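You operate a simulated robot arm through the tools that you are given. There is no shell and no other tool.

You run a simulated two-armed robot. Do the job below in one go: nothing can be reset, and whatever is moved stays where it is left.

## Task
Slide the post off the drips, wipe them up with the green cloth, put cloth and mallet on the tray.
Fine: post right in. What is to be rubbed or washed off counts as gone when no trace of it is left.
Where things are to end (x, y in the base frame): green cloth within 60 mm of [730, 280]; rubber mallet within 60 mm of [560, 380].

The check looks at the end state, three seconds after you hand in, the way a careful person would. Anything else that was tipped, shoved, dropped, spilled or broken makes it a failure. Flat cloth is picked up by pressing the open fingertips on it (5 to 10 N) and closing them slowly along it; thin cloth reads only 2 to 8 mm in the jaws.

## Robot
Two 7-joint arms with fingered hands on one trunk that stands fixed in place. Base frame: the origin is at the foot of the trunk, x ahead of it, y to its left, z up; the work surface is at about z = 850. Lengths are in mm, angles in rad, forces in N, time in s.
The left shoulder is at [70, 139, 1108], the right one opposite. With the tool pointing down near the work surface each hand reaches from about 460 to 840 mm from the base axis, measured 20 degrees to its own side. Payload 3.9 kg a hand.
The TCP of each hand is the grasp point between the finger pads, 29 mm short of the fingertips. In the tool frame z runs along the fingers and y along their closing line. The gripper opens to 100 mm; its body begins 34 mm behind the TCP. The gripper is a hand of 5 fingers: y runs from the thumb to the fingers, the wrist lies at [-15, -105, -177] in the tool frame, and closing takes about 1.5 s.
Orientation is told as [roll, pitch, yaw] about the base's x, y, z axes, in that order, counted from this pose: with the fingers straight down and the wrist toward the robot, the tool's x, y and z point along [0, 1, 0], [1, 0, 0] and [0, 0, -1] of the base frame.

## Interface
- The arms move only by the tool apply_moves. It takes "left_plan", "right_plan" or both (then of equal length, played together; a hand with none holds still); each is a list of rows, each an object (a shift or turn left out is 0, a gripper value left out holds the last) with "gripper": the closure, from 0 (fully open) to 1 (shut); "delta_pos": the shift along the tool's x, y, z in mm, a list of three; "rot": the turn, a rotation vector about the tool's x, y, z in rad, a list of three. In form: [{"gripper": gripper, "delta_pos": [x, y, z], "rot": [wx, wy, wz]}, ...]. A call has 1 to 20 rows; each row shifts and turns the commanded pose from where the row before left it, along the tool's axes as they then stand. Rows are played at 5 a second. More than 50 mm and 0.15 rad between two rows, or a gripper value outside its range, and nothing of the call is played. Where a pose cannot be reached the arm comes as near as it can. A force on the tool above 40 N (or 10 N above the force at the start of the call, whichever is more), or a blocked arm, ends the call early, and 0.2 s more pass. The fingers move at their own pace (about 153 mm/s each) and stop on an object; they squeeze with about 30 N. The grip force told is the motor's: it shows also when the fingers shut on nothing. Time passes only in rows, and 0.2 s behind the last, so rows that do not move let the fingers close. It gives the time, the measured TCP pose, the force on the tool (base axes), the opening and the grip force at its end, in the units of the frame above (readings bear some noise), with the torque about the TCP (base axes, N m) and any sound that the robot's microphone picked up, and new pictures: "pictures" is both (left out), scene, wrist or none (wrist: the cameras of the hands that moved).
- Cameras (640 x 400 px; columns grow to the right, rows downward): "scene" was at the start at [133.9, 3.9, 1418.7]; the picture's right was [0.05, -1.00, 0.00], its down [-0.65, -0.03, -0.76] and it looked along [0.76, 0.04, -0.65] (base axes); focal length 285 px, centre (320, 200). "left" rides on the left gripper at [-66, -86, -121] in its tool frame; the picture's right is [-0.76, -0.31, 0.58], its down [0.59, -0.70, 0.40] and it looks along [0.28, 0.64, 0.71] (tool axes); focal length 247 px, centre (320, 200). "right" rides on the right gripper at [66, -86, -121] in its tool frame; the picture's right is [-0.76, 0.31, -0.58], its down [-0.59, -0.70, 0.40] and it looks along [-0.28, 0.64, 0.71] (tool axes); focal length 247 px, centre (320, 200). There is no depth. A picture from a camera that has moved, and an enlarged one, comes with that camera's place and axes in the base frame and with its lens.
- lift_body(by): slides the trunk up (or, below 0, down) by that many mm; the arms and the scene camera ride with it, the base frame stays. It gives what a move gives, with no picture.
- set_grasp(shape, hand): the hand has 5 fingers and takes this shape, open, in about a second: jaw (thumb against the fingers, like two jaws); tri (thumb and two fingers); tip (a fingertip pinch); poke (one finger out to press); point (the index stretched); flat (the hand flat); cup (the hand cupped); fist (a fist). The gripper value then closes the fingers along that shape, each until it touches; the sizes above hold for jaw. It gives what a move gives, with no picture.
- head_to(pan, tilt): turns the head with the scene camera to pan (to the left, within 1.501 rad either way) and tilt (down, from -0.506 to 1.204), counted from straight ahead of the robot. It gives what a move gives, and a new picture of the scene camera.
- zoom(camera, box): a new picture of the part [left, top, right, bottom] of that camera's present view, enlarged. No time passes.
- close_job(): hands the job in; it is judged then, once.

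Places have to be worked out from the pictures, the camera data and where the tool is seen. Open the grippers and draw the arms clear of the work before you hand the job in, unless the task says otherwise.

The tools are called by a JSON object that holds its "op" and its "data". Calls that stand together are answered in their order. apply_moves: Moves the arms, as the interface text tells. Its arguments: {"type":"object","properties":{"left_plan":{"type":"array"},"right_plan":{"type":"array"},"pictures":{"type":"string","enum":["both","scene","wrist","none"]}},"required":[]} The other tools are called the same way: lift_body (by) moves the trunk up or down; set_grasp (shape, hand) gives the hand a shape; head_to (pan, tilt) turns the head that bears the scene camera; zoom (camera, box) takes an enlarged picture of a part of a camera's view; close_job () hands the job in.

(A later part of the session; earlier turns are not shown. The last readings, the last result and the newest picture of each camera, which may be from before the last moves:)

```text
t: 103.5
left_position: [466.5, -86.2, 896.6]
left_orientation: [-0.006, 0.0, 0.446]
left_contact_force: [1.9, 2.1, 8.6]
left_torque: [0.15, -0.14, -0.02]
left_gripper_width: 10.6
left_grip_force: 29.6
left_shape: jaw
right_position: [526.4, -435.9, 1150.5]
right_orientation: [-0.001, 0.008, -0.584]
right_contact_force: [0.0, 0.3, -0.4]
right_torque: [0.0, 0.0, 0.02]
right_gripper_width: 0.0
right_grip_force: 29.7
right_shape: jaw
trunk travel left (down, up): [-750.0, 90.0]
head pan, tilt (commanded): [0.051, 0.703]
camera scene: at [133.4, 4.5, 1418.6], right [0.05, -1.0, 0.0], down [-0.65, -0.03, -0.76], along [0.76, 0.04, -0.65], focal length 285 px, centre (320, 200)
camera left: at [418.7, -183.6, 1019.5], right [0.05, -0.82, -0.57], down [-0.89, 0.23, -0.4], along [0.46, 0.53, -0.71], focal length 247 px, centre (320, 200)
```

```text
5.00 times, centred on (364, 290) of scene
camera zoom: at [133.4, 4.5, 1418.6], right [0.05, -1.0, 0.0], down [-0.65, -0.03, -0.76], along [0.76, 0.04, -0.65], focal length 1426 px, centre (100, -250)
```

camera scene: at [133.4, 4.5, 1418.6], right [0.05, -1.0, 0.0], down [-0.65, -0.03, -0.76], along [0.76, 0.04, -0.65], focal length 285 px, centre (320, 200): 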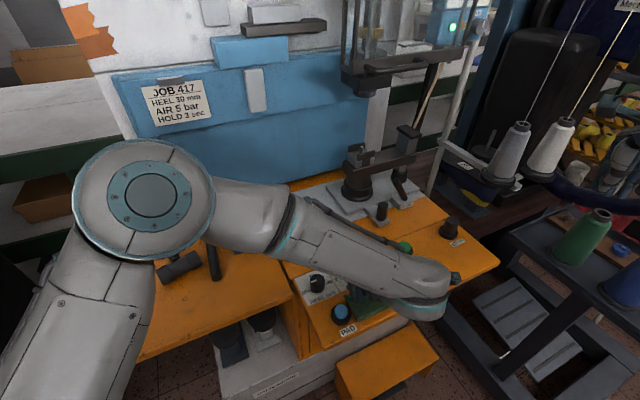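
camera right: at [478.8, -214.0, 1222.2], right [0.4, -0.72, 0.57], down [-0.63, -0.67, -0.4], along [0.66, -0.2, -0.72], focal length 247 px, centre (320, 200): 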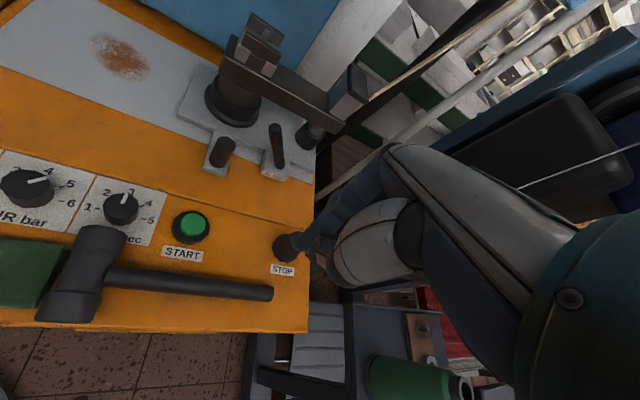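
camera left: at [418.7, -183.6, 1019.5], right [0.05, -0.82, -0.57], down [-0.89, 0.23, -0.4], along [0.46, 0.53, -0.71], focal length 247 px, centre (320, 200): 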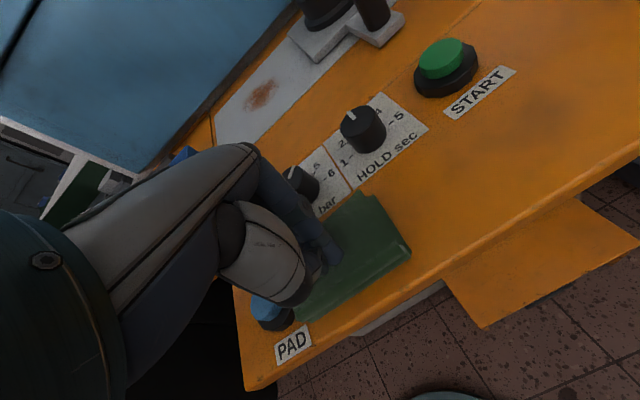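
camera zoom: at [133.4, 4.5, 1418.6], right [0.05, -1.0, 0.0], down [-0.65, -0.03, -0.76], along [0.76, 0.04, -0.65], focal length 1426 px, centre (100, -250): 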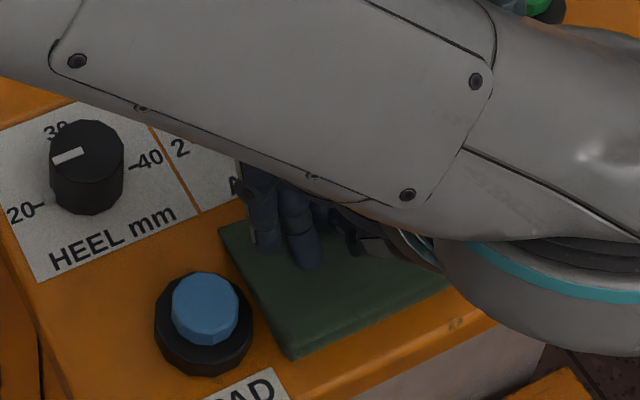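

Pressure is now about 9 N, in the recommended range, with the fingertips on the cloth. I close slowly along it.

{"op": "apply_moves", "data": {"left_plan": [{"gripper": 0.75}, {"gripper": 0.8}, {"gripper": 0.85}, {"gripper": 0.9}, {"gripper": 0.95}, {"gripper": 1.0}, {"gripper": 1.0}, {"gripper": 1.0}, {"gripper": 1.0}], "pictures": "both"}}

{"op": "zoom", "data": {"camera": "left", "box": [180, 160, 500, 360]}}

{"op": "zoom", "data": {"camera": "scene", "box": [300, 250, 428, 330]}}

```text
t: 105.5
left_position: [467.7, -87.8, 899.3]
left_orientation: [-0.006, -0.003, 0.45]
left_contact_force: [0.8, 1.0, 5.3]
left_torque: [0.07, -0.05, -0.04]
left_gripper_width: 1.1
left_grip_force: 29.2
left_shape: jaw
right_position: [526.5, -435.8, 1151.9]
right_orientation: [-0.003, 0.006, -0.583]
right_contact_force: [-0.4, 0.4, 0.1]
right_torque: [0.0, 0.03, 0.01]
right_gripper_width: 0.0
right_grip_force: 30.4
right_shape: jaw
trunk travel left (down, up): [-750.0, 90.0]
head pan, tilt (commanded): [0.051, 0.703]
camera scene: at [133.5, 4.2, 1418.7], right [0.05, -1.0, 0.0], down [-0.65, -0.03, -0.76], along [0.76, 0.04, -0.65], focal length 285 px, centre (320, 200)
camera left: at [419.6, -183.9, 1020.8], right [0.05, -0.82, -0.57], down [-0.89, 0.22, -0.4], along [0.46, 0.53, -0.71], focal length 247 px, centre (320, 200)
```

scene: 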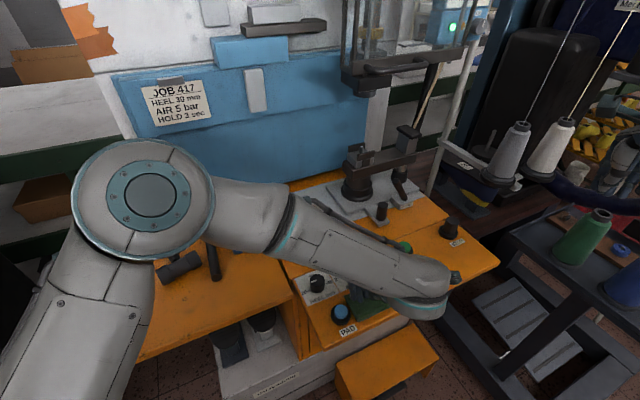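
left: 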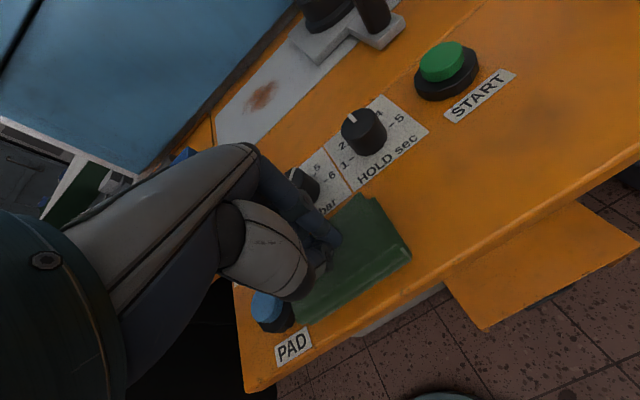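

```text
2.00 times, centred on (340, 260) of left
camera zoom: at [419.6, -183.9, 1020.8], right [0.05, -0.82, -0.57], down [-0.89, 0.22, -0.4], along [0.46, 0.53, -0.71], focal length 494 px, centre (280, 80)
```

zoom: 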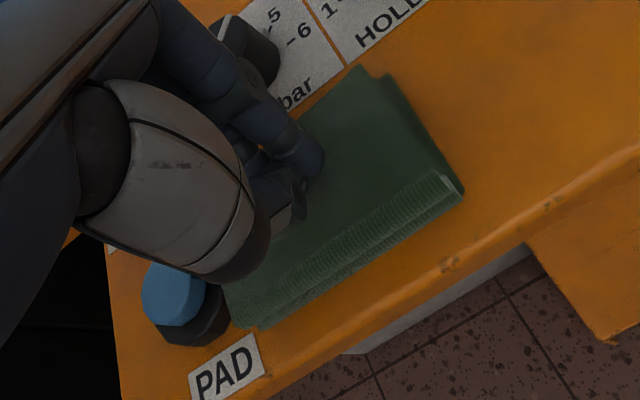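

```text
5.00 times, centred on (364, 290) of scene
camera zoom: at [133.5, 4.2, 1418.7], right [0.05, -1.0, 0.0], down [-0.65, -0.03, -0.76], along [0.76, 0.04, -0.65], focal length 1426 px, centre (100, -250)
```

zoom: 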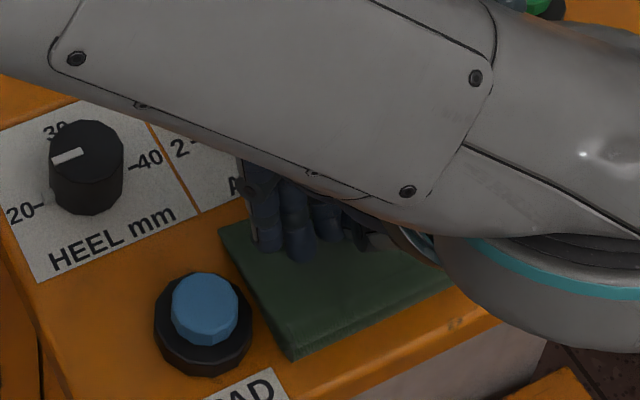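

The fingers shut on nothing (1.1 mm), sliding over the cloth. I lift slightly, open wider (about 40 mm) and press again more carefully in 1 mm steps to reach 5 to 10 N.

{"op": "apply_moves", "data": {"left_plan": [{"gripper": 1.0, "delta_pos": [0, 0, -10]}, {"gripper": 0.6}, {"gripper": 0.6}, {"gripper": 0.6, "delta_pos": [0, 0, 4]}, {"gripper": 0.6, "delta_pos": [0, 0, 2]}, {"gripper": 0.6, "delta_pos": [0, 0, 1]}, {"gripper": 0.6}], "pictures": "wrist"}}

{"op": "zoom", "data": {"camera": "left", "box": [180, 160, 500, 360]}}

```text
t: 107.1
left_position: [471.1, -86.9, 901.7]
left_orientation: [-0.006, -0.003, 0.449]
left_contact_force: [0.6, -0.2, 1.2]
left_torque: [-0.05, 0.03, 0.04]
left_gripper_width: 39.8
left_grip_force: 0.0
left_shape: jaw
right_position: [526.0, -435.9, 1151.7]
right_orientation: [-0.005, 0.007, -0.583]
right_contact_force: [-0.1, 0.1, 0.4]
right_torque: [0.0, -0.04, 0.0]
right_gripper_width: 0.2
right_grip_force: 30.1
right_shape: jaw
trunk travel left (down, up): [-750.0, 90.0]
head pan, tilt (commanded): [0.051, 0.703]
camera left: at [421.3, -183.4, 1023.6], right [0.05, -0.82, -0.57], down [-0.89, 0.22, -0.4], along [0.46, 0.53, -0.71], focal length 247 px, centre (320, 200)
```

left: 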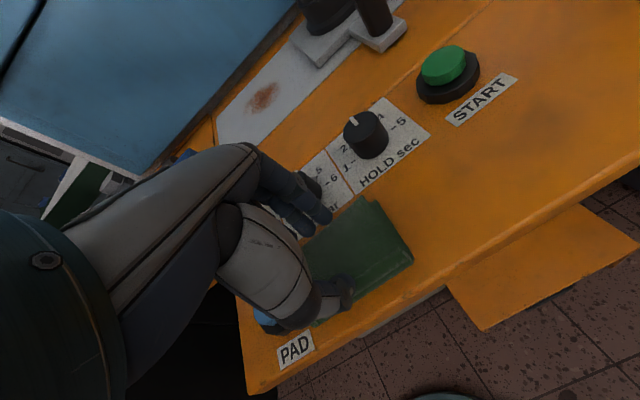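

```text
2.00 times, centred on (340, 260) of left
camera zoom: at [421.3, -183.4, 1023.6], right [0.05, -0.82, -0.57], down [-0.89, 0.22, -0.4], along [0.46, 0.53, -0.71], focal length 494 px, centre (280, 80)
```

zoom: 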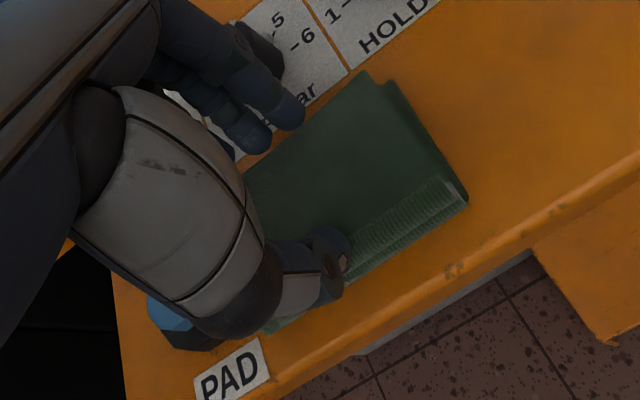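

Light touch now (1 N), but the tips are right at the cloth's edges. I narrow slightly to 32 mm and press down in 1 mm steps.

{"op": "apply_moves", "data": {"left_plan": [{"gripper": 0.6, "delta_pos": [0, 0, -3]}, {"gripper": 0.67}, {"gripper": 0.67}, {"gripper": 0.67, "delta_pos": [0, 0, 2]}, {"gripper": 0.67, "delta_pos": [0, 0, 1]}, {"gripper": 0.67, "delta_pos": [0, 0, 1]}, {"gripper": 0.67, "delta_pos": [0, 0, 1]}, {"gripper": 0.67}], "pictures": "none"}}

```text
t: 108.9
left_position: [472.1, -86.7, 901.3]
left_orientation: [-0.011, -0.004, 0.449]
left_contact_force: [-0.7, -2.1, 18.7]
left_torque: [-0.13, 0.19, -0.02]
left_gripper_width: 26.0
left_grip_force: 1.7
left_shape: jaw
right_position: [525.1, -434.3, 1153.6]
right_orientation: [0.0, 0.006, -0.583]
right_contact_force: [0.9, 0.2, -0.3]
right_torque: [-0.03, 0.02, 0.01]
right_gripper_width: 0.0
right_grip_force: 29.7
right_shape: jaw
trunk travel left (down, up): [-750.0, 90.0]
head pan, tilt (commanded): [0.051, 0.703]
```

18.7 N is a bit high, so I raise 1 mm and then close slowly while keeping contact.

{"op": "apply_moves", "data": {"left_plan": [{"gripper": 0.68, "delta_pos": [0, 0, -1]}, {"gripper": 0.71}, {"gripper": 0.74}, {"gripper": 0.77}, {"gripper": 0.8}, {"gripper": 0.83}, {"gripper": 0.86}, {"gripper": 0.89}, {"gripper": 0.92}, {"gripper": 0.95}, {"gripper": 0.98}, {"gripper": 1.0}, {"gripper": 1.0}, {"gripper": 1.0}], "pictures": "wrist"}}

{"op": "zoom", "data": {"camera": "left", "box": [180, 160, 500, 360]}}

```text
t: 111.9
left_position: [469.4, -87.7, 900.1]
left_orientation: [-0.006, 0.0, 0.449]
left_contact_force: [-2.5, 0.4, 3.7]
left_torque: [0.05, -0.02, 0.04]
left_gripper_width: 0.0
left_grip_force: 29.9
left_shape: jaw
right_position: [526.2, -435.9, 1153.0]
right_orientation: [-0.002, 0.006, -0.583]
right_contact_force: [0.1, -0.4, 0.1]
right_torque: [-0.02, 0.02, 0.03]
right_gripper_width: 0.1
right_grip_force: 30.3
right_shape: jaw
trunk travel left (down, up): [-750.0, 90.0]
head pan, tilt (commanded): [0.051, 0.703]
camera left: at [420.3, -183.2, 1021.6], right [0.05, -0.82, -0.57], down [-0.89, 0.22, -0.4], along [0.46, 0.53, -0.71], focal length 247 px, centre (320, 200)
```

left: 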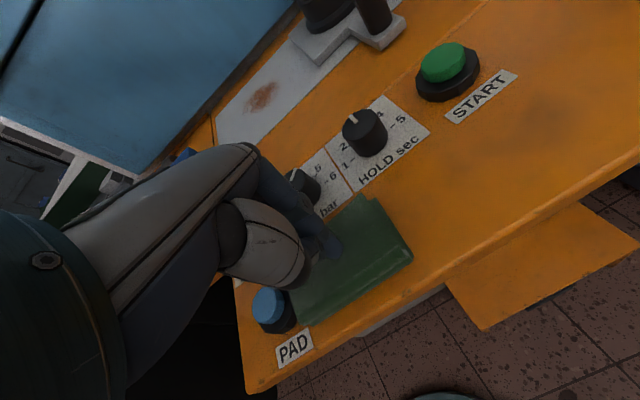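

```text
2.00 times, centred on (340, 260) of left
camera zoom: at [420.3, -183.2, 1021.6], right [0.05, -0.82, -0.57], down [-0.89, 0.22, -0.4], along [0.46, 0.53, -0.71], focal length 494 px, centre (280, 80)
```

zoom: 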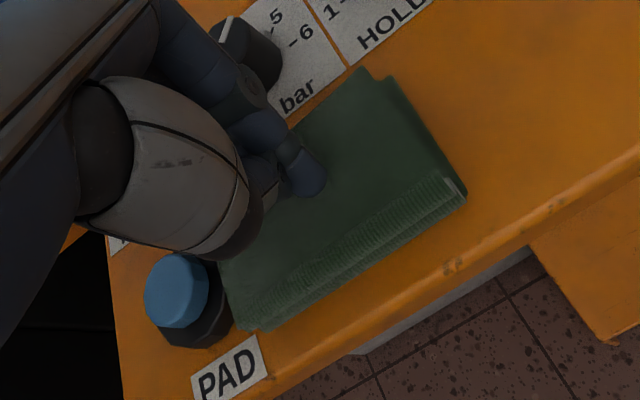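

The fingertips just slide over this thick folded cloth (about 15 to 20 mm high). Better to straddle it and squeeze from its long sides: I raise, open to about 76 mm and check the clearance to the AIR dial and the bench edge.

{"op": "apply_moves", "data": {"left_plan": [{"gripper": 1.0, "delta_pos": [0, 0, -12]}, {"gripper": 1.0, "delta_pos": [0, 0, -12]}, {"gripper": 0.24}, {"gripper": 0.24}, {"gripper": 0.24}], "pictures": "both"}}

{"op": "zoom", "data": {"camera": "left", "box": [180, 160, 500, 360]}}

{"op": "zoom", "data": {"camera": "scene", "box": [300, 250, 428, 330]}}

```text
t: 113.1
left_position: [470.7, -88.7, 923.6]
left_orientation: [-0.008, 0.0, 0.448]
left_contact_force: [0.2, 1.1, 0.1]
left_torque: [0.01, -0.04, 0.0]
left_gripper_width: 75.9
left_grip_force: 0.1
left_shape: jaw
right_position: [526.0, -435.9, 1151.6]
right_orientation: [-0.004, 0.007, -0.584]
right_contact_force: [-0.1, 1.0, -0.5]
right_torque: [-0.01, -0.02, 0.0]
right_gripper_width: 0.3
right_grip_force: 29.8
right_shape: jaw
trunk travel left (down, up): [-750.0, 90.0]
head pan, tilt (commanded): [0.051, 0.703]
camera scene: at [133.9, 3.9, 1418.7], right [0.05, -1.0, 0.0], down [-0.65, -0.03, -0.76], along [0.76, 0.04, -0.65], focal length 285 px, centre (320, 200)
camera left: at [422.0, -183.4, 1045.3], right [0.05, -0.82, -0.57], down [-0.89, 0.22, -0.4], along [0.46, 0.53, -0.71], focal length 247 px, centre (320, 200)
```

scene: 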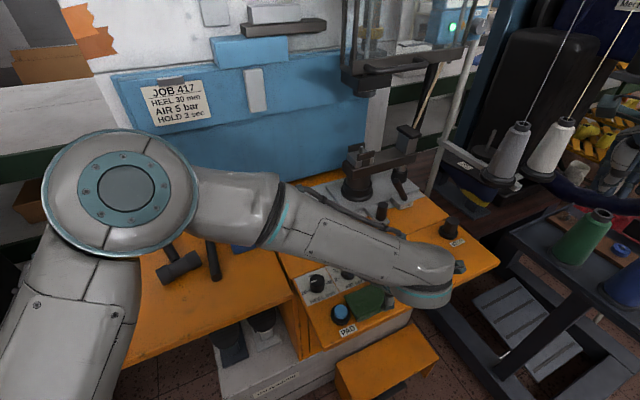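
left: 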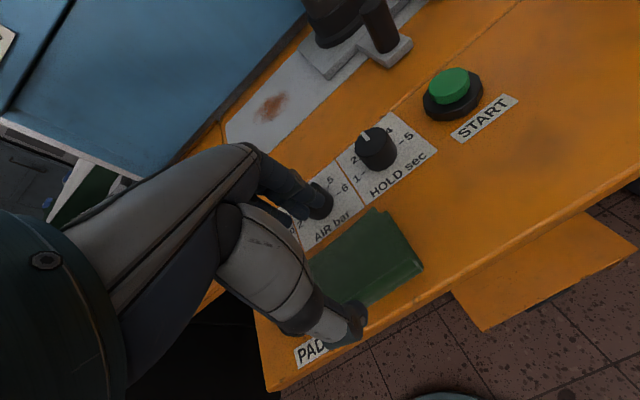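

```text
2.00 times, centred on (340, 260) of left
camera zoom: at [422.0, -183.4, 1045.3], right [0.05, -0.82, -0.57], down [-0.89, 0.22, -0.4], along [0.46, 0.53, -0.71], focal length 494 px, centre (280, 80)
```

zoom: 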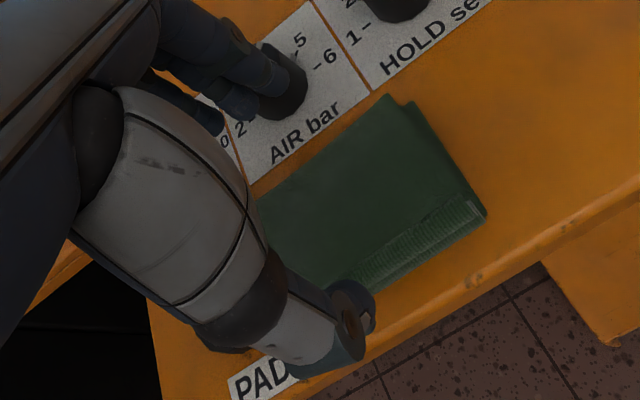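

```text
5.00 times, centred on (364, 290) of scene
camera zoom: at [133.9, 3.9, 1418.7], right [0.05, -1.0, 0.0], down [-0.65, -0.03, -0.76], along [0.76, 0.04, -0.65], focal length 1426 px, centre (100, -250)
```

zoom: 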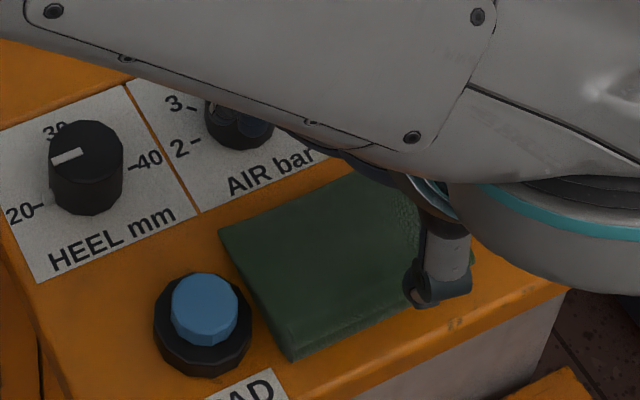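

At this opening the far fingers would come within a few millimetres of the AIR dial. To gain room I'll first close the hand, press lightly on the cloth and drag it about 14 mm toward the bench's front edge.

{"op": "apply_moves", "data": {"left_plan": [{"gripper": 1.0}, {"gripper": 1.0}, {"gripper": 1.0}, {"gripper": 1.0, "delta_pos": [0, 0, 12]}, {"gripper": 1.0, "delta_pos": [0, 0, 8]}, {"gripper": 1.0, "delta_pos": [0, 0, 3]}, {"gripper": 1.0, "delta_pos": [0, 0, 2]}, {"gripper": 1.0}], "pictures": "none"}}

```text
t: 114.9
left_position: [470.3, -87.3, 901.9]
left_orientation: [-0.011, -0.005, 0.448]
left_contact_force: [3.8, 0.2, 14.9]
left_torque: [0.13, -0.12, -0.02]
left_gripper_width: 0.2
left_grip_force: 30.0
left_shape: jaw
right_position: [524.9, -436.0, 1152.7]
right_orientation: [-0.003, 0.006, -0.583]
right_contact_force: [0.1, -0.4, -0.8]
right_torque: [0.02, 0.02, 0.0]
right_gripper_width: 0.0
right_grip_force: 30.3
right_shape: jaw
trunk travel left (down, up): [-750.0, 90.0]
head pan, tilt (commanded): [0.051, 0.703]
```

The tips press with 15 N. I drag the cloth toward the front edge in small steps.

{"op": "apply_moves", "data": {"left_plan": [{"gripper": 1.0, "delta_pos": [0, -3, 0]}, {"gripper": 1.0, "delta_pos": [0, -3, 0]}, {"gripper": 1.0, "delta_pos": [0, -3, 0]}, {"gripper": 1.0, "delta_pos": [0, -3, 0]}, {"gripper": 1.0, "delta_pos": [0, -3, 0]}, {"gripper": 1.0}], "pictures": "both"}}

{"op": "zoom", "data": {"camera": "left", "box": [180, 160, 500, 360]}}

{"op": "zoom", "data": {"camera": "scene", "box": [300, 250, 428, 330]}}

```text
t: 116.3
left_position: [455.0, -94.0, 901.0]
left_orientation: [-0.01, -0.003, 0.446]
left_contact_force: [5.8, 1.6, 28.4]
left_torque: [0.16, -0.14, -0.01]
left_gripper_width: 0.0
left_grip_force: 30.4
left_shape: jaw
right_position: [525.6, -436.1, 1153.5]
right_orientation: [-0.003, 0.006, -0.582]
right_contact_force: [1.3, 0.4, 0.1]
right_torque: [0.0, -0.01, 0.01]
right_gripper_width: 0.0
right_grip_force: 30.2
right_shape: jaw
trunk travel left (down, up): [-750.0, 90.0]
head pan, tilt (commanded): [0.051, 0.703]
camera scene: at [131.6, 4.9, 1419.0], right [0.05, -1.0, 0.0], down [-0.64, -0.03, -0.76], along [0.76, 0.04, -0.65], focal length 285 px, centre (320, 200)
camera left: at [405.6, -189.1, 1022.6], right [0.06, -0.82, -0.57], down [-0.89, 0.22, -0.41], along [0.46, 0.53, -0.71], focal length 247 px, centre (320, 200)
```

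scene: 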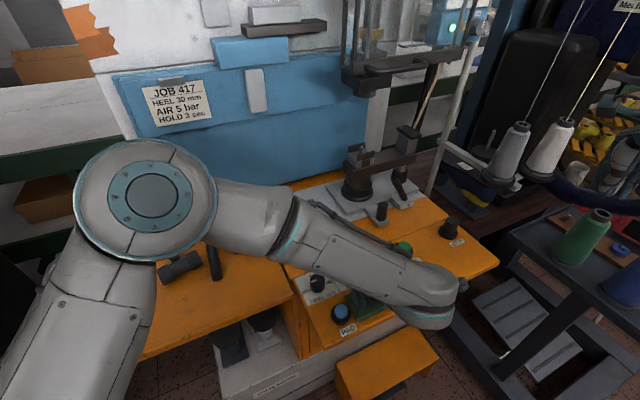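
left: 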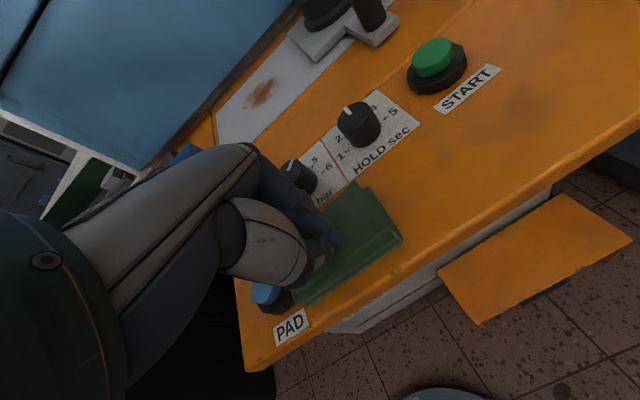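

```text
2.00 times, centred on (340, 260) of left
camera zoom: at [405.6, -189.1, 1022.6], right [0.06, -0.82, -0.57], down [-0.89, 0.22, -0.41], along [0.46, 0.53, -0.71], focal length 494 px, centre (280, 80)
```

zoom: 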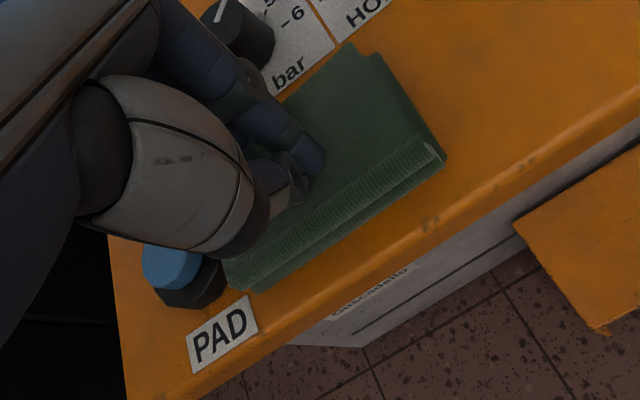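

```text
5.00 times, centred on (364, 290) of scene
camera zoom: at [131.6, 4.9, 1419.0], right [0.05, -1.0, 0.0], down [-0.64, -0.03, -0.76], along [0.76, 0.04, -0.65], focal length 1426 px, centre (100, -250)
```

zoom: 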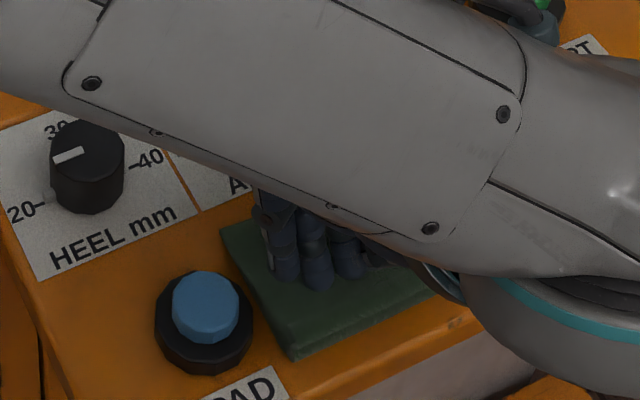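

The cloth did not follow, it only slipped under the fingertips. Re-measuring the dial shows its near edge at u≈447, so straddling with 72 mm is safe after all. I rise, re-centre over the cloth and open.

{"op": "apply_moves", "data": {"left_plan": [{"gripper": 1.0, "delta_pos": [0, 0, -12]}, {"gripper": 1.0, "delta_pos": [0, 8, -12]}, {"gripper": 0.28, "delta_pos": [0, 8, 0]}, {"gripper": 0.28}, {"gripper": 0.28}, {"gripper": 0.28, "delta_pos": [0, 0, 10]}, {"gripper": 0.28}], "pictures": "wrist"}}

{"op": "zoom", "data": {"camera": "left", "box": [180, 160, 500, 360]}}

```text
t: 117.9
left_position: [471.7, -85.0, 913.8]
left_orientation: [-0.008, -0.004, 0.448]
left_contact_force: [-0.2, 0.8, 0.2]
left_torque: [0.04, 0.02, 0.03]
left_gripper_width: 71.9
left_grip_force: 0.0
left_shape: jaw
right_position: [526.8, -436.3, 1151.2]
right_orientation: [-0.003, 0.007, -0.583]
right_contact_force: [0.2, -0.4, -0.3]
right_torque: [-0.06, -0.02, 0.01]
right_gripper_width: 0.1
right_grip_force: 30.1
right_shape: jaw
trunk travel left (down, up): [-750.0, 90.0]
head pan, tilt (commanded): [0.051, 0.703]
camera left: at [422.0, -181.1, 1035.6], right [0.05, -0.82, -0.57], down [-0.89, 0.22, -0.4], along [0.46, 0.53, -0.71], focal length 247 px, centre (320, 200)
```

left: 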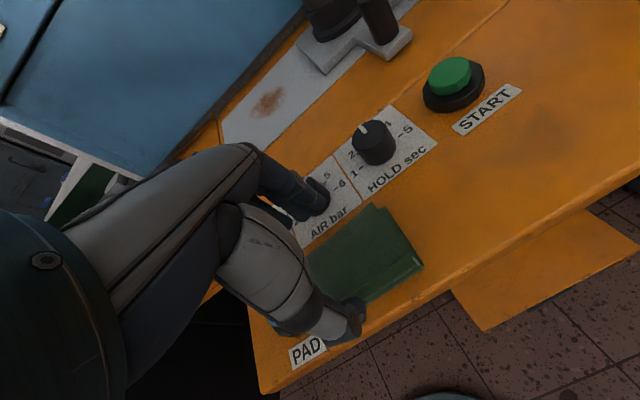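

```text
2.00 times, centred on (340, 260) of left
camera zoom: at [422.0, -181.1, 1035.6], right [0.05, -0.82, -0.57], down [-0.89, 0.22, -0.4], along [0.46, 0.53, -0.71], focal length 494 px, centre (280, 80)
```

zoom: 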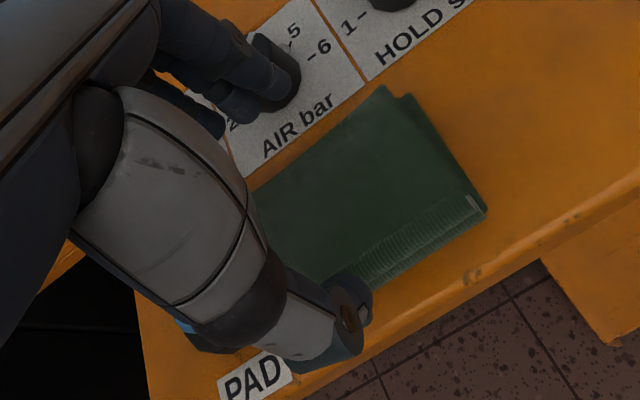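

The geometry matches. I shift 3 mm nearer and lower beside the cloth's long sides to just above the bench.

{"op": "apply_moves", "data": {"left_plan": [{"gripper": 0.28, "delta_pos": [0, -3, 5]}, {"gripper": 0.28, "delta_pos": [0, 0, 8]}, {"gripper": 0.28, "delta_pos": [0, 0, 7]}, {"gripper": 0.28, "delta_pos": [0, 0, 5]}, {"gripper": 0.28, "delta_pos": [0, 0, 3]}, {"gripper": 0.28}], "pictures": "both"}}

{"op": "zoom", "data": {"camera": "left", "box": [180, 160, 500, 360]}}

{"op": "zoom", "data": {"camera": "scene", "box": [300, 250, 428, 330]}}

```text
t: 119.3
left_position: [469.9, -87.2, 885.6]
left_orientation: [-0.006, -0.002, 0.449]
left_contact_force: [-0.4, 0.3, -0.1]
left_torque: [0.0, 0.01, 0.03]
left_gripper_width: 71.8
left_grip_force: 0.1
left_shape: jaw
right_position: [526.7, -436.2, 1152.0]
right_orientation: [-0.004, 0.007, -0.584]
right_contact_force: [-0.7, -0.3, 0.3]
right_torque: [0.01, -0.01, 0.02]
right_gripper_width: 0.0
right_grip_force: 30.0
right_shape: jaw
trunk travel left (down, up): [-750.0, 90.0]
head pan, tilt (commanded): [0.051, 0.703]
camera scene: at [133.9, 3.9, 1418.7], right [0.05, -1.0, 0.0], down [-0.65, -0.03, -0.76], along [0.76, 0.04, -0.65], focal length 285 px, centre (320, 200)
camera left: at [419.6, -183.8, 1007.0], right [0.05, -0.82, -0.57], down [-0.89, 0.22, -0.4], along [0.46, 0.53, -0.71], focal length 247 px, centre (320, 200)
```

scene: 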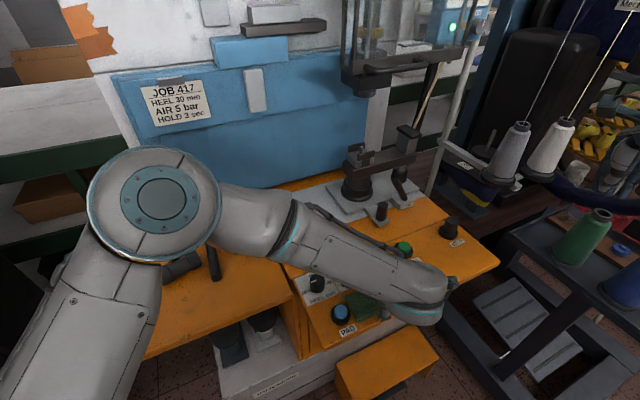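
left: 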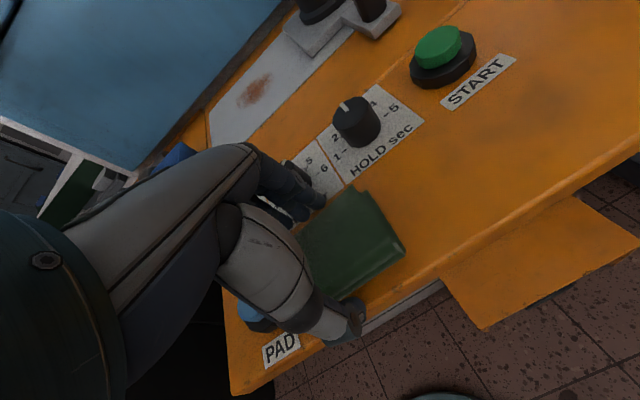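

```text
2.00 times, centred on (340, 260) of left
camera zoom: at [419.6, -183.8, 1007.0], right [0.05, -0.82, -0.57], down [-0.89, 0.22, -0.4], along [0.46, 0.53, -0.71], focal length 494 px, centre (280, 80)
```

zoom: 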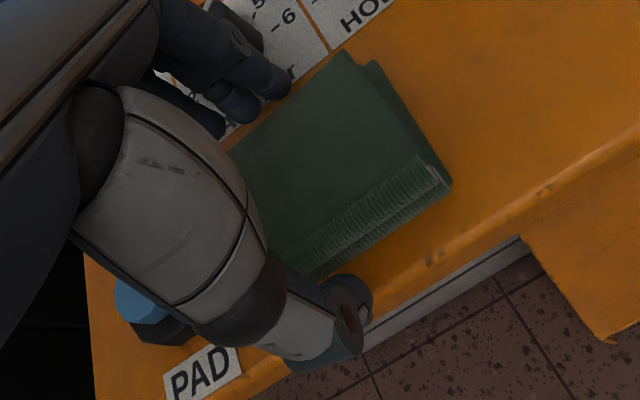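

```text
5.00 times, centred on (364, 290) of scene
camera zoom: at [133.9, 3.9, 1418.7], right [0.05, -1.0, 0.0], down [-0.65, -0.03, -0.76], along [0.76, 0.04, -0.65], focal length 1426 px, centre (100, -250)
```

zoom: 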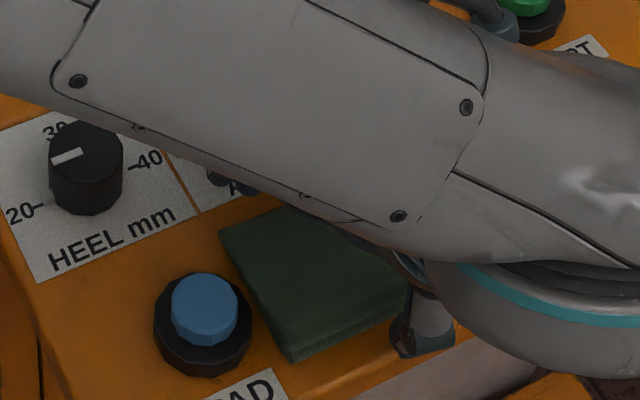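

The fingers straddle the cloth with no contact elsewhere. I lower 2 mm more and close slowly to squeeze the cloth from both sides.

{"op": "apply_moves", "data": {"left_plan": [{"gripper": 0.3, "delta_pos": [0, 0, 2]}, {"gripper": 0.36}, {"gripper": 0.42}, {"gripper": 0.48}, {"gripper": 0.54}, {"gripper": 0.6}, {"gripper": 0.66}, {"gripper": 0.72}, {"gripper": 0.78}, {"gripper": 0.84}, {"gripper": 0.9}, {"gripper": 0.96}, {"gripper": 1.0}, {"gripper": 1.0}, {"gripper": 1.0}], "pictures": "both"}}

{"op": "zoom", "data": {"camera": "left", "box": [180, 160, 500, 360]}}

{"op": "zoom", "data": {"camera": "scene", "box": [300, 250, 428, 330]}}

```text
t: 122.5
left_position: [469.8, -86.8, 883.1]
left_orientation: [-0.007, -0.001, 0.447]
left_contact_force: [0.3, 0.2, 0.0]
left_torque: [-0.01, 0.02, 0.0]
left_gripper_width: 57.0
left_grip_force: 30.0
left_shape: jaw
right_position: [526.8, -435.7, 1152.0]
right_orientation: [-0.004, 0.008, -0.583]
right_contact_force: [0.5, -0.2, 0.3]
right_torque: [-0.01, 0.0, 0.01]
right_gripper_width: 0.0
right_grip_force: 30.4
right_shape: jaw
trunk travel left (down, up): [-750.0, 90.0]
head pan, tilt (commanded): [0.051, 0.703]
camera scene: at [134.0, 3.9, 1418.7], right [0.05, -1.0, 0.0], down [-0.65, -0.03, -0.76], along [0.76, 0.04, -0.65], focal length 285 px, centre (320, 200)
camera left: at [419.7, -183.6, 1005.4], right [0.05, -0.82, -0.57], down [-0.89, 0.22, -0.4], along [0.46, 0.53, -0.71], focal length 247 px, centre (320, 200)
```

scene: 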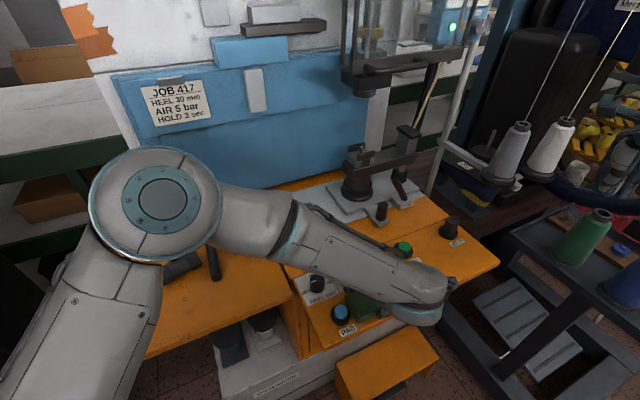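
left: 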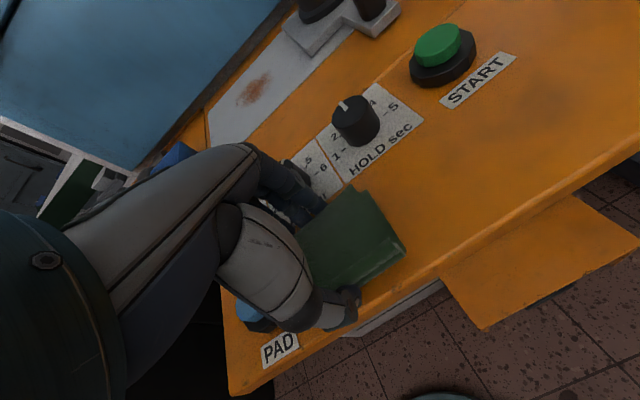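

```text
2.00 times, centred on (340, 260) of left
camera zoom: at [419.7, -183.6, 1005.4], right [0.05, -0.82, -0.57], down [-0.89, 0.22, -0.4], along [0.46, 0.53, -0.71], focal length 494 px, centre (280, 80)
```

zoom: 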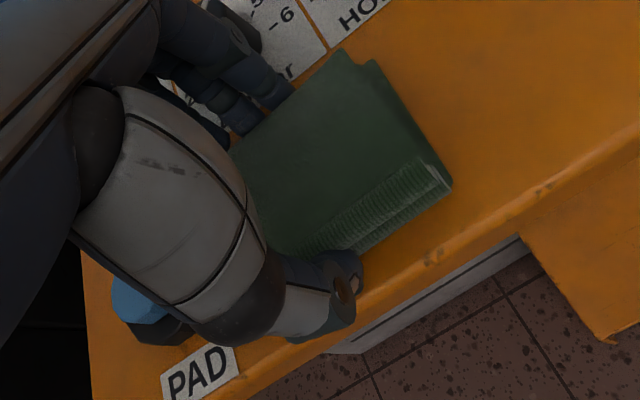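

```text
5.00 times, centred on (364, 290) of scene
camera zoom: at [134.0, 3.9, 1418.7], right [0.05, -1.0, 0.0], down [-0.65, -0.03, -0.76], along [0.76, 0.04, -0.65], focal length 1426 px, centre (100, -250)
```

zoom: 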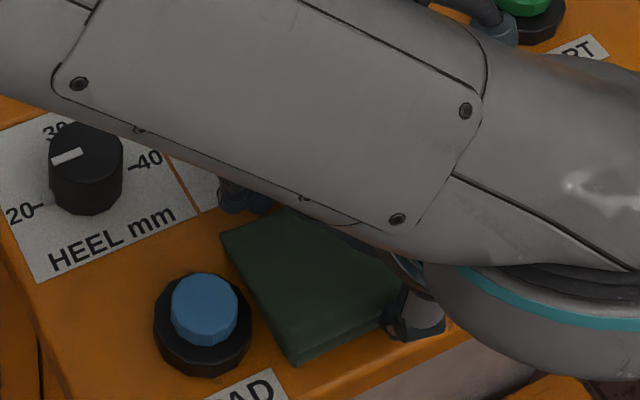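

The folded cloth behaves like a firm pad: it holds at 57 mm with 30 N. For wiping I want its underside well below my fingertips, so I regrip 4 mm higher.

{"op": "apply_moves", "data": {"left_plan": [{"gripper": 0.36}, {"gripper": 0.32}, {"gripper": 0.32, "delta_pos": [0, 0, -2]}, {"gripper": 0.32, "delta_pos": [0, 0, -2]}, {"gripper": 0.4}, {"gripper": 0.5}, {"gripper": 0.7}, {"gripper": 1.0}, {"gripper": 1.0}, {"gripper": 1.0}], "pictures": "none"}}

```text
t: 124.7
left_position: [469.7, -86.8, 886.5]
left_orientation: [-0.007, -0.003, 0.448]
left_contact_force: [0.0, -0.1, -0.5]
left_torque: [0.02, 0.02, 0.03]
left_gripper_width: 58.1
left_grip_force: 30.2
left_shape: jaw
right_position: [526.9, -435.4, 1150.8]
right_orientation: [-0.005, 0.007, -0.584]
right_contact_force: [-0.4, -0.1, -0.1]
right_torque: [0.0, 0.0, 0.0]
right_gripper_width: 0.0
right_grip_force: 29.5
right_shape: jaw
trunk travel left (down, up): [-750.0, 90.0]
head pan, tilt (commanded): [0.051, 0.703]
```

Held at 58 mm, 30 N, with the tips near z≈857. I lift slowly and check that the cloth comes along.

{"op": "apply_moves", "data": {"left_plan": [{"gripper": 1.0, "delta_pos": [0, 0, -5]}, {"gripper": 1.0, "delta_pos": [0, 0, -10]}, {"gripper": 1.0, "delta_pos": [0, 0, -15]}, {"gripper": 1.0, "delta_pos": [0, 0, -20]}, {"gripper": 1.0, "delta_pos": [0, 0, -20]}, {"gripper": 1.0}], "pictures": "both"}}

{"op": "zoom", "data": {"camera": "left", "box": [180, 160, 500, 360]}}

{"op": "zoom", "data": {"camera": "scene", "box": [280, 230, 440, 330]}}

```text
t: 126.1
left_position: [472.0, -86.5, 959.1]
left_orientation: [-0.006, -0.003, 0.45]
left_contact_force: [-0.4, 0.2, 0.0]
left_torque: [-0.04, 0.0, -0.04]
left_gripper_width: 58.0
left_grip_force: 29.7
left_shape: jaw
right_position: [526.4, -436.6, 1151.9]
right_orientation: [-0.003, 0.007, -0.583]
right_contact_force: [-0.3, -0.3, 0.2]
right_torque: [-0.01, -0.01, -0.04]
right_gripper_width: 0.0
right_grip_force: 30.3
right_shape: jaw
trunk travel left (down, up): [-750.0, 90.0]
head pan, tilt (commanded): [0.051, 0.703]
camera scene: at [134.2, 3.8, 1418.7], right [0.05, -1.0, 0.0], down [-0.65, -0.03, -0.76], along [0.76, 0.04, -0.65], focal length 285 px, centre (320, 200)
camera left: at [422.5, -182.8, 1080.9], right [0.05, -0.82, -0.57], down [-0.89, 0.22, -0.4], along [0.46, 0.53, -0.71], focal length 247 px, centre (320, 200)
```

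scene: 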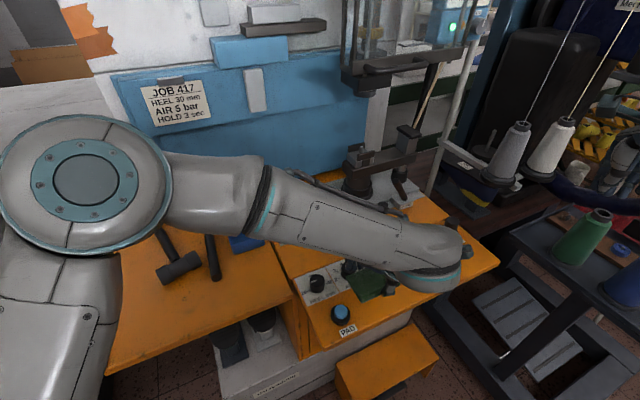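
left: 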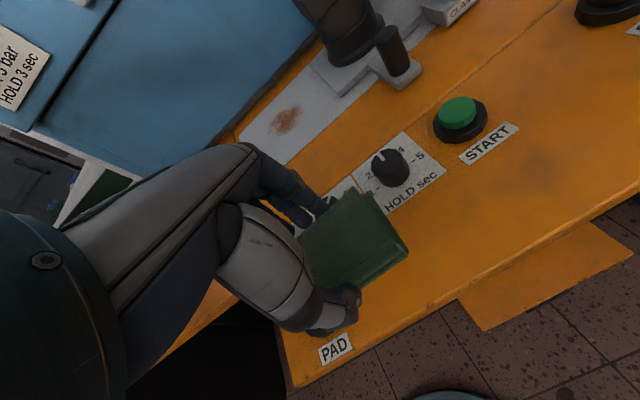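

```text
2.00 times, centred on (340, 260) of left
camera zoom: at [422.5, -182.8, 1080.9], right [0.05, -0.82, -0.57], down [-0.89, 0.22, -0.4], along [0.46, 0.53, -0.71], focal length 494 px, centre (280, 80)
```

zoom: 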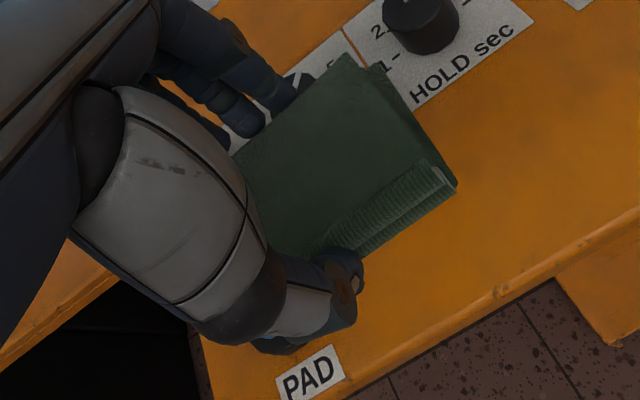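

```text
4.00 times, centred on (360, 280) of scene
camera zoom: at [134.2, 3.8, 1418.7], right [0.05, -1.0, 0.0], down [-0.65, -0.03, -0.76], along [0.76, 0.04, -0.65], focal length 1141 px, centre (160, -120)
```

zoom: 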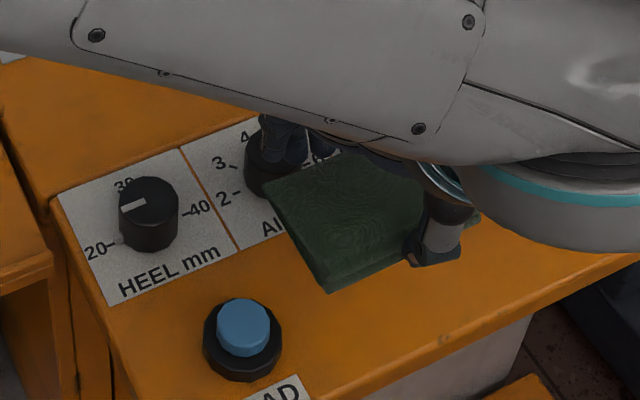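

The cloth is firmly in hand as a flat pad. I raise it to z≈1000 and carry it over the drips at about [748, 78].

{"op": "apply_moves", "data": {"left_plan": [{"gripper": 1.0, "delta_pos": [0, 10, -20]}, {"gripper": 1.0, "delta_pos": [3, 30, -20]}, {"gripper": 1.0, "delta_pos": [4, 38, 0]}, {"gripper": 1.0, "delta_pos": [4, 38, 0]}, {"gripper": 1.0, "delta_pos": [4, 38, 0]}, {"gripper": 1.0, "delta_pos": [4, 38, 0]}, {"gripper": 1.0, "delta_pos": [4, 38, 0]}, {"gripper": 1.0, "delta_pos": [4, 38, 0]}, {"gripper": 1.0, "delta_pos": [2, 37, 0]}, {"gripper": 1.0, "delta_pos": [0, 10, 0]}, {"gripper": 1.0}], "pictures": "both"}}

{"op": "zoom", "data": {"camera": "left", "box": [220, 120, 620, 370]}}

{"op": "zoom", "data": {"camera": "scene", "box": [240, 160, 400, 260]}}

```text
t: 128.5
left_position: [736.9, 74.9, 997.0]
left_orientation: [-0.007, -0.001, 0.448]
left_contact_force: [0.2, -0.2, -0.4]
left_torque: [-0.01, 0.01, -0.02]
left_gripper_width: 58.0
left_grip_force: 29.9
left_shape: jaw
right_position: [526.9, -435.9, 1151.4]
right_orientation: [-0.003, 0.008, -0.582]
right_contact_force: [-0.2, 0.5, -0.3]
right_torque: [0.01, 0.01, 0.01]
right_gripper_width: 0.0
right_grip_force: 30.0
right_shape: jaw
trunk travel left (down, up): [-750.0, 90.0]
head pan, tilt (commanded): [0.051, 0.703]
camera scene: at [134.0, 4.1, 1418.7], right [0.05, -1.0, 0.0], down [-0.65, -0.03, -0.76], along [0.76, 0.04, -0.65], focal length 285 px, centre (320, 200)
camera left: at [688.6, -20.7, 1119.3], right [0.05, -0.82, -0.57], down [-0.89, 0.22, -0.4], along [0.46, 0.53, -0.71], focal length 247 px, centre (320, 200)
```

scene: 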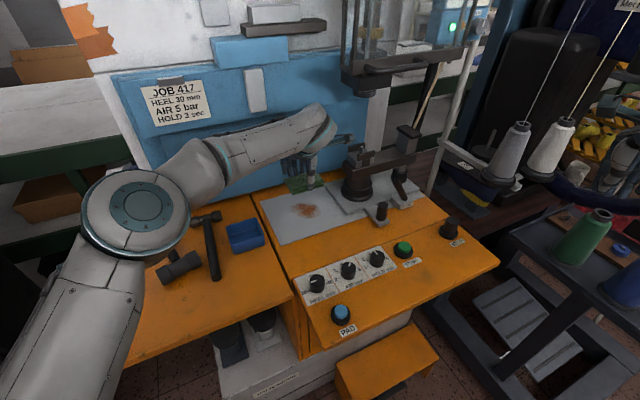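
left: 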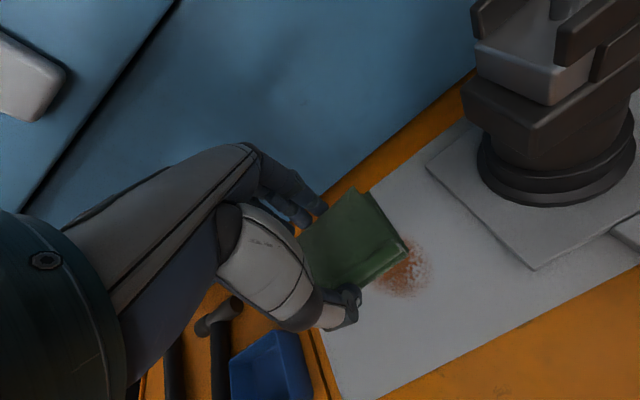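

```text
1.60 times, centred on (420, 245) of left
camera zoom: at [688.6, -20.7, 1119.3], right [0.05, -0.82, -0.57], down [-0.89, 0.22, -0.4], along [0.46, 0.53, -0.71], focal length 395 px, centre (160, 128)
```

zoom: 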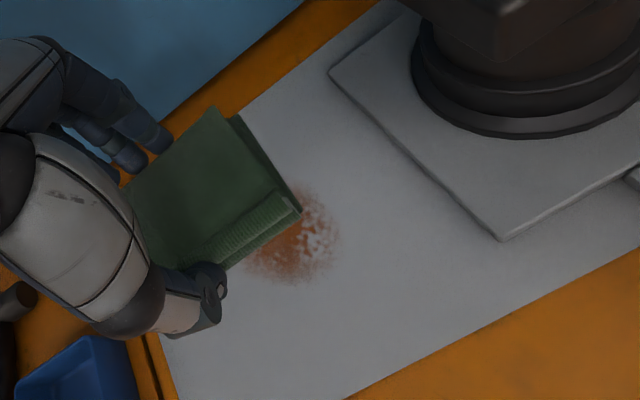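

```text
4.00 times, centred on (320, 210) of scene
camera zoom: at [134.0, 4.1, 1418.7], right [0.05, -1.0, 0.0], down [-0.65, -0.03, -0.76], along [0.76, 0.04, -0.65], focal length 1141 px, centre (320, 160)
```

zoom: 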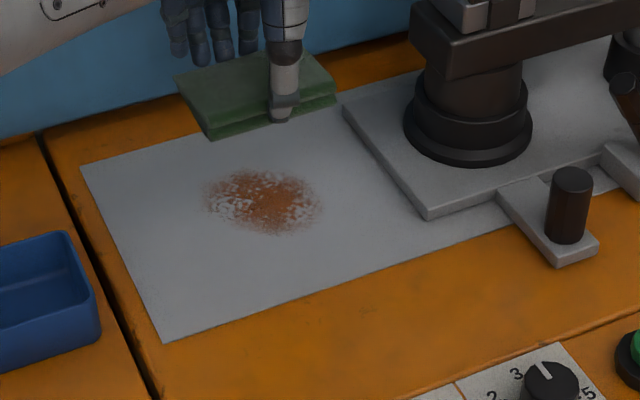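

The pad hovers over the drips (centre about [750, 79]). I centre it and lower to just above the bed.

{"op": "apply_moves", "data": {"left_plan": [{"gripper": 1.0, "delta_pos": [-2, 13, 10]}, {"gripper": 1.0, "delta_pos": [0, 0, 25]}, {"gripper": 1.0, "delta_pos": [0, 0, 25]}, {"gripper": 1.0, "delta_pos": [0, 0, 25]}, {"gripper": 1.0, "delta_pos": [0, 0, 14]}, {"gripper": 1.0, "delta_pos": [0, 0, 5]}, {"gripper": 1.0, "delta_pos": [0, 0, 3]}, {"gripper": 1.0}], "pictures": "both"}}

{"op": "zoom", "data": {"camera": "left", "box": [220, 120, 620, 370]}}

{"op": "zoom", "data": {"camera": "scene", "box": [240, 140, 400, 240]}}

```text
t: 130.3
left_position: [752.0, 77.4, 891.3]
left_orientation: [-0.007, -0.001, 0.448]
left_contact_force: [0.6, 0.2, 0.1]
left_torque: [-0.02, -0.01, 0.0]
left_gripper_width: 58.0
left_grip_force: 30.4
left_shape: jaw
right_position: [526.7, -435.9, 1151.5]
right_orientation: [-0.003, 0.007, -0.582]
right_contact_force: [-0.7, 0.6, 1.0]
right_torque: [0.04, -0.03, 0.0]
right_gripper_width: 0.1
right_grip_force: 29.3
right_shape: jaw
trunk travel left (down, up): [-750.0, 90.0]
head pan, tilt (commanded): [0.051, 0.703]
camera scene: at [133.9, 3.9, 1418.7], right [0.05, -1.0, 0.0], down [-0.65, -0.03, -0.76], along [0.76, 0.04, -0.65], focal length 285 px, centre (320, 200)
camera left: at [702.9, -19.4, 1012.5], right [0.05, -0.82, -0.57], down [-0.89, 0.22, -0.4], along [0.46, 0.53, -0.71], focal length 247 px, centre (320, 200)
```

scene: 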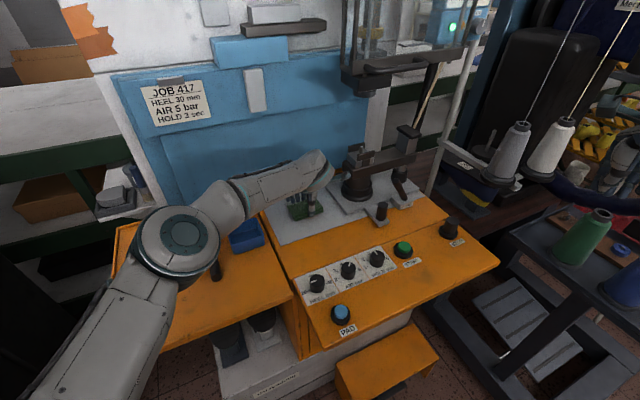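
left: 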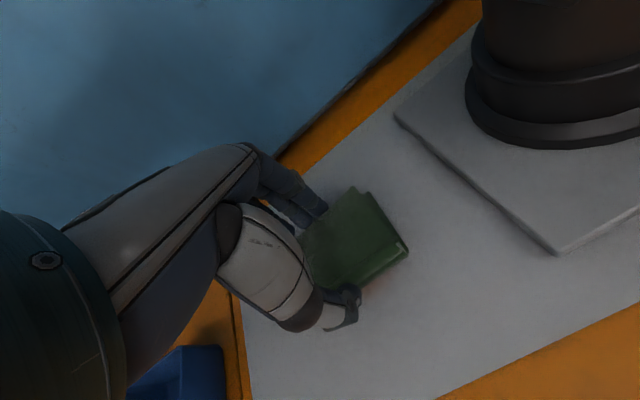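

```text
1.60 times, centred on (420, 245) of left
camera zoom: at [702.9, -19.4, 1012.5], right [0.05, -0.82, -0.57], down [-0.89, 0.22, -0.4], along [0.46, 0.53, -0.71], focal length 395 px, centre (160, 128)
```

zoom: 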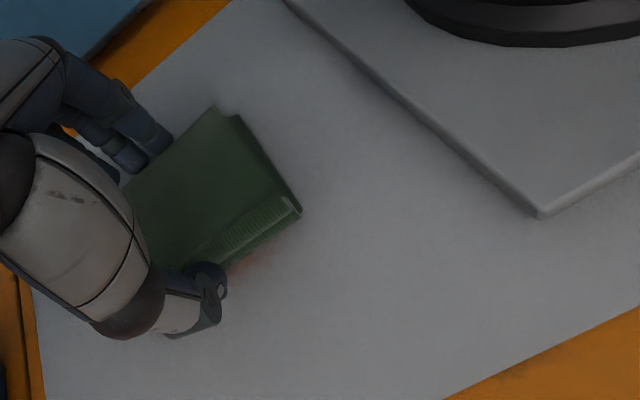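

```text
4.00 times, centred on (320, 190) of scene
camera zoom: at [133.9, 3.9, 1418.7], right [0.05, -1.0, 0.0], down [-0.65, -0.03, -0.76], along [0.76, 0.04, -0.65], focal length 1141 px, centre (320, 240)
```

zoom: 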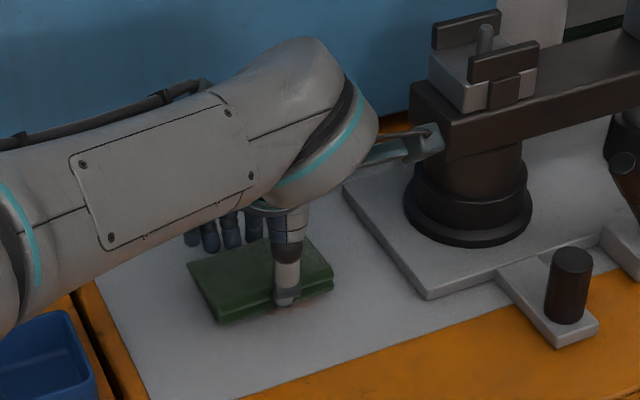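

The pad now covers the patch. I lower gently to press it on the bed with a few newtons.

{"op": "apply_moves", "data": {"left_plan": [{"gripper": 1.0, "delta_pos": [0, 0, 1.5]}, {"gripper": 1.0, "delta_pos": [0, 0, 1]}, {"gripper": 1.0, "delta_pos": [0, 0, 1]}, {"gripper": 1.0, "delta_pos": [0, 0, 1]}, {"gripper": 1.0}], "pictures": "none"}}

```text
t: 131.5
left_position: [752.4, 79.1, 886.0]
left_orientation: [-0.006, -0.003, 0.446]
left_contact_force: [0.7, -0.5, 2.4]
left_torque: [-0.02, -0.01, -0.01]
left_gripper_width: 58.2
left_grip_force: 30.4
left_shape: jaw
right_position: [525.8, -434.7, 1151.5]
right_orientation: [-0.001, 0.007, -0.584]
right_contact_force: [-0.8, 1.1, 0.2]
right_torque: [0.0, -0.02, 0.0]
right_gripper_width: 0.0
right_grip_force: 30.1
right_shape: jaw
trunk travel left (down, up): [-750.0, 90.0]
head pan, tilt (commanded): [0.051, 0.703]
```

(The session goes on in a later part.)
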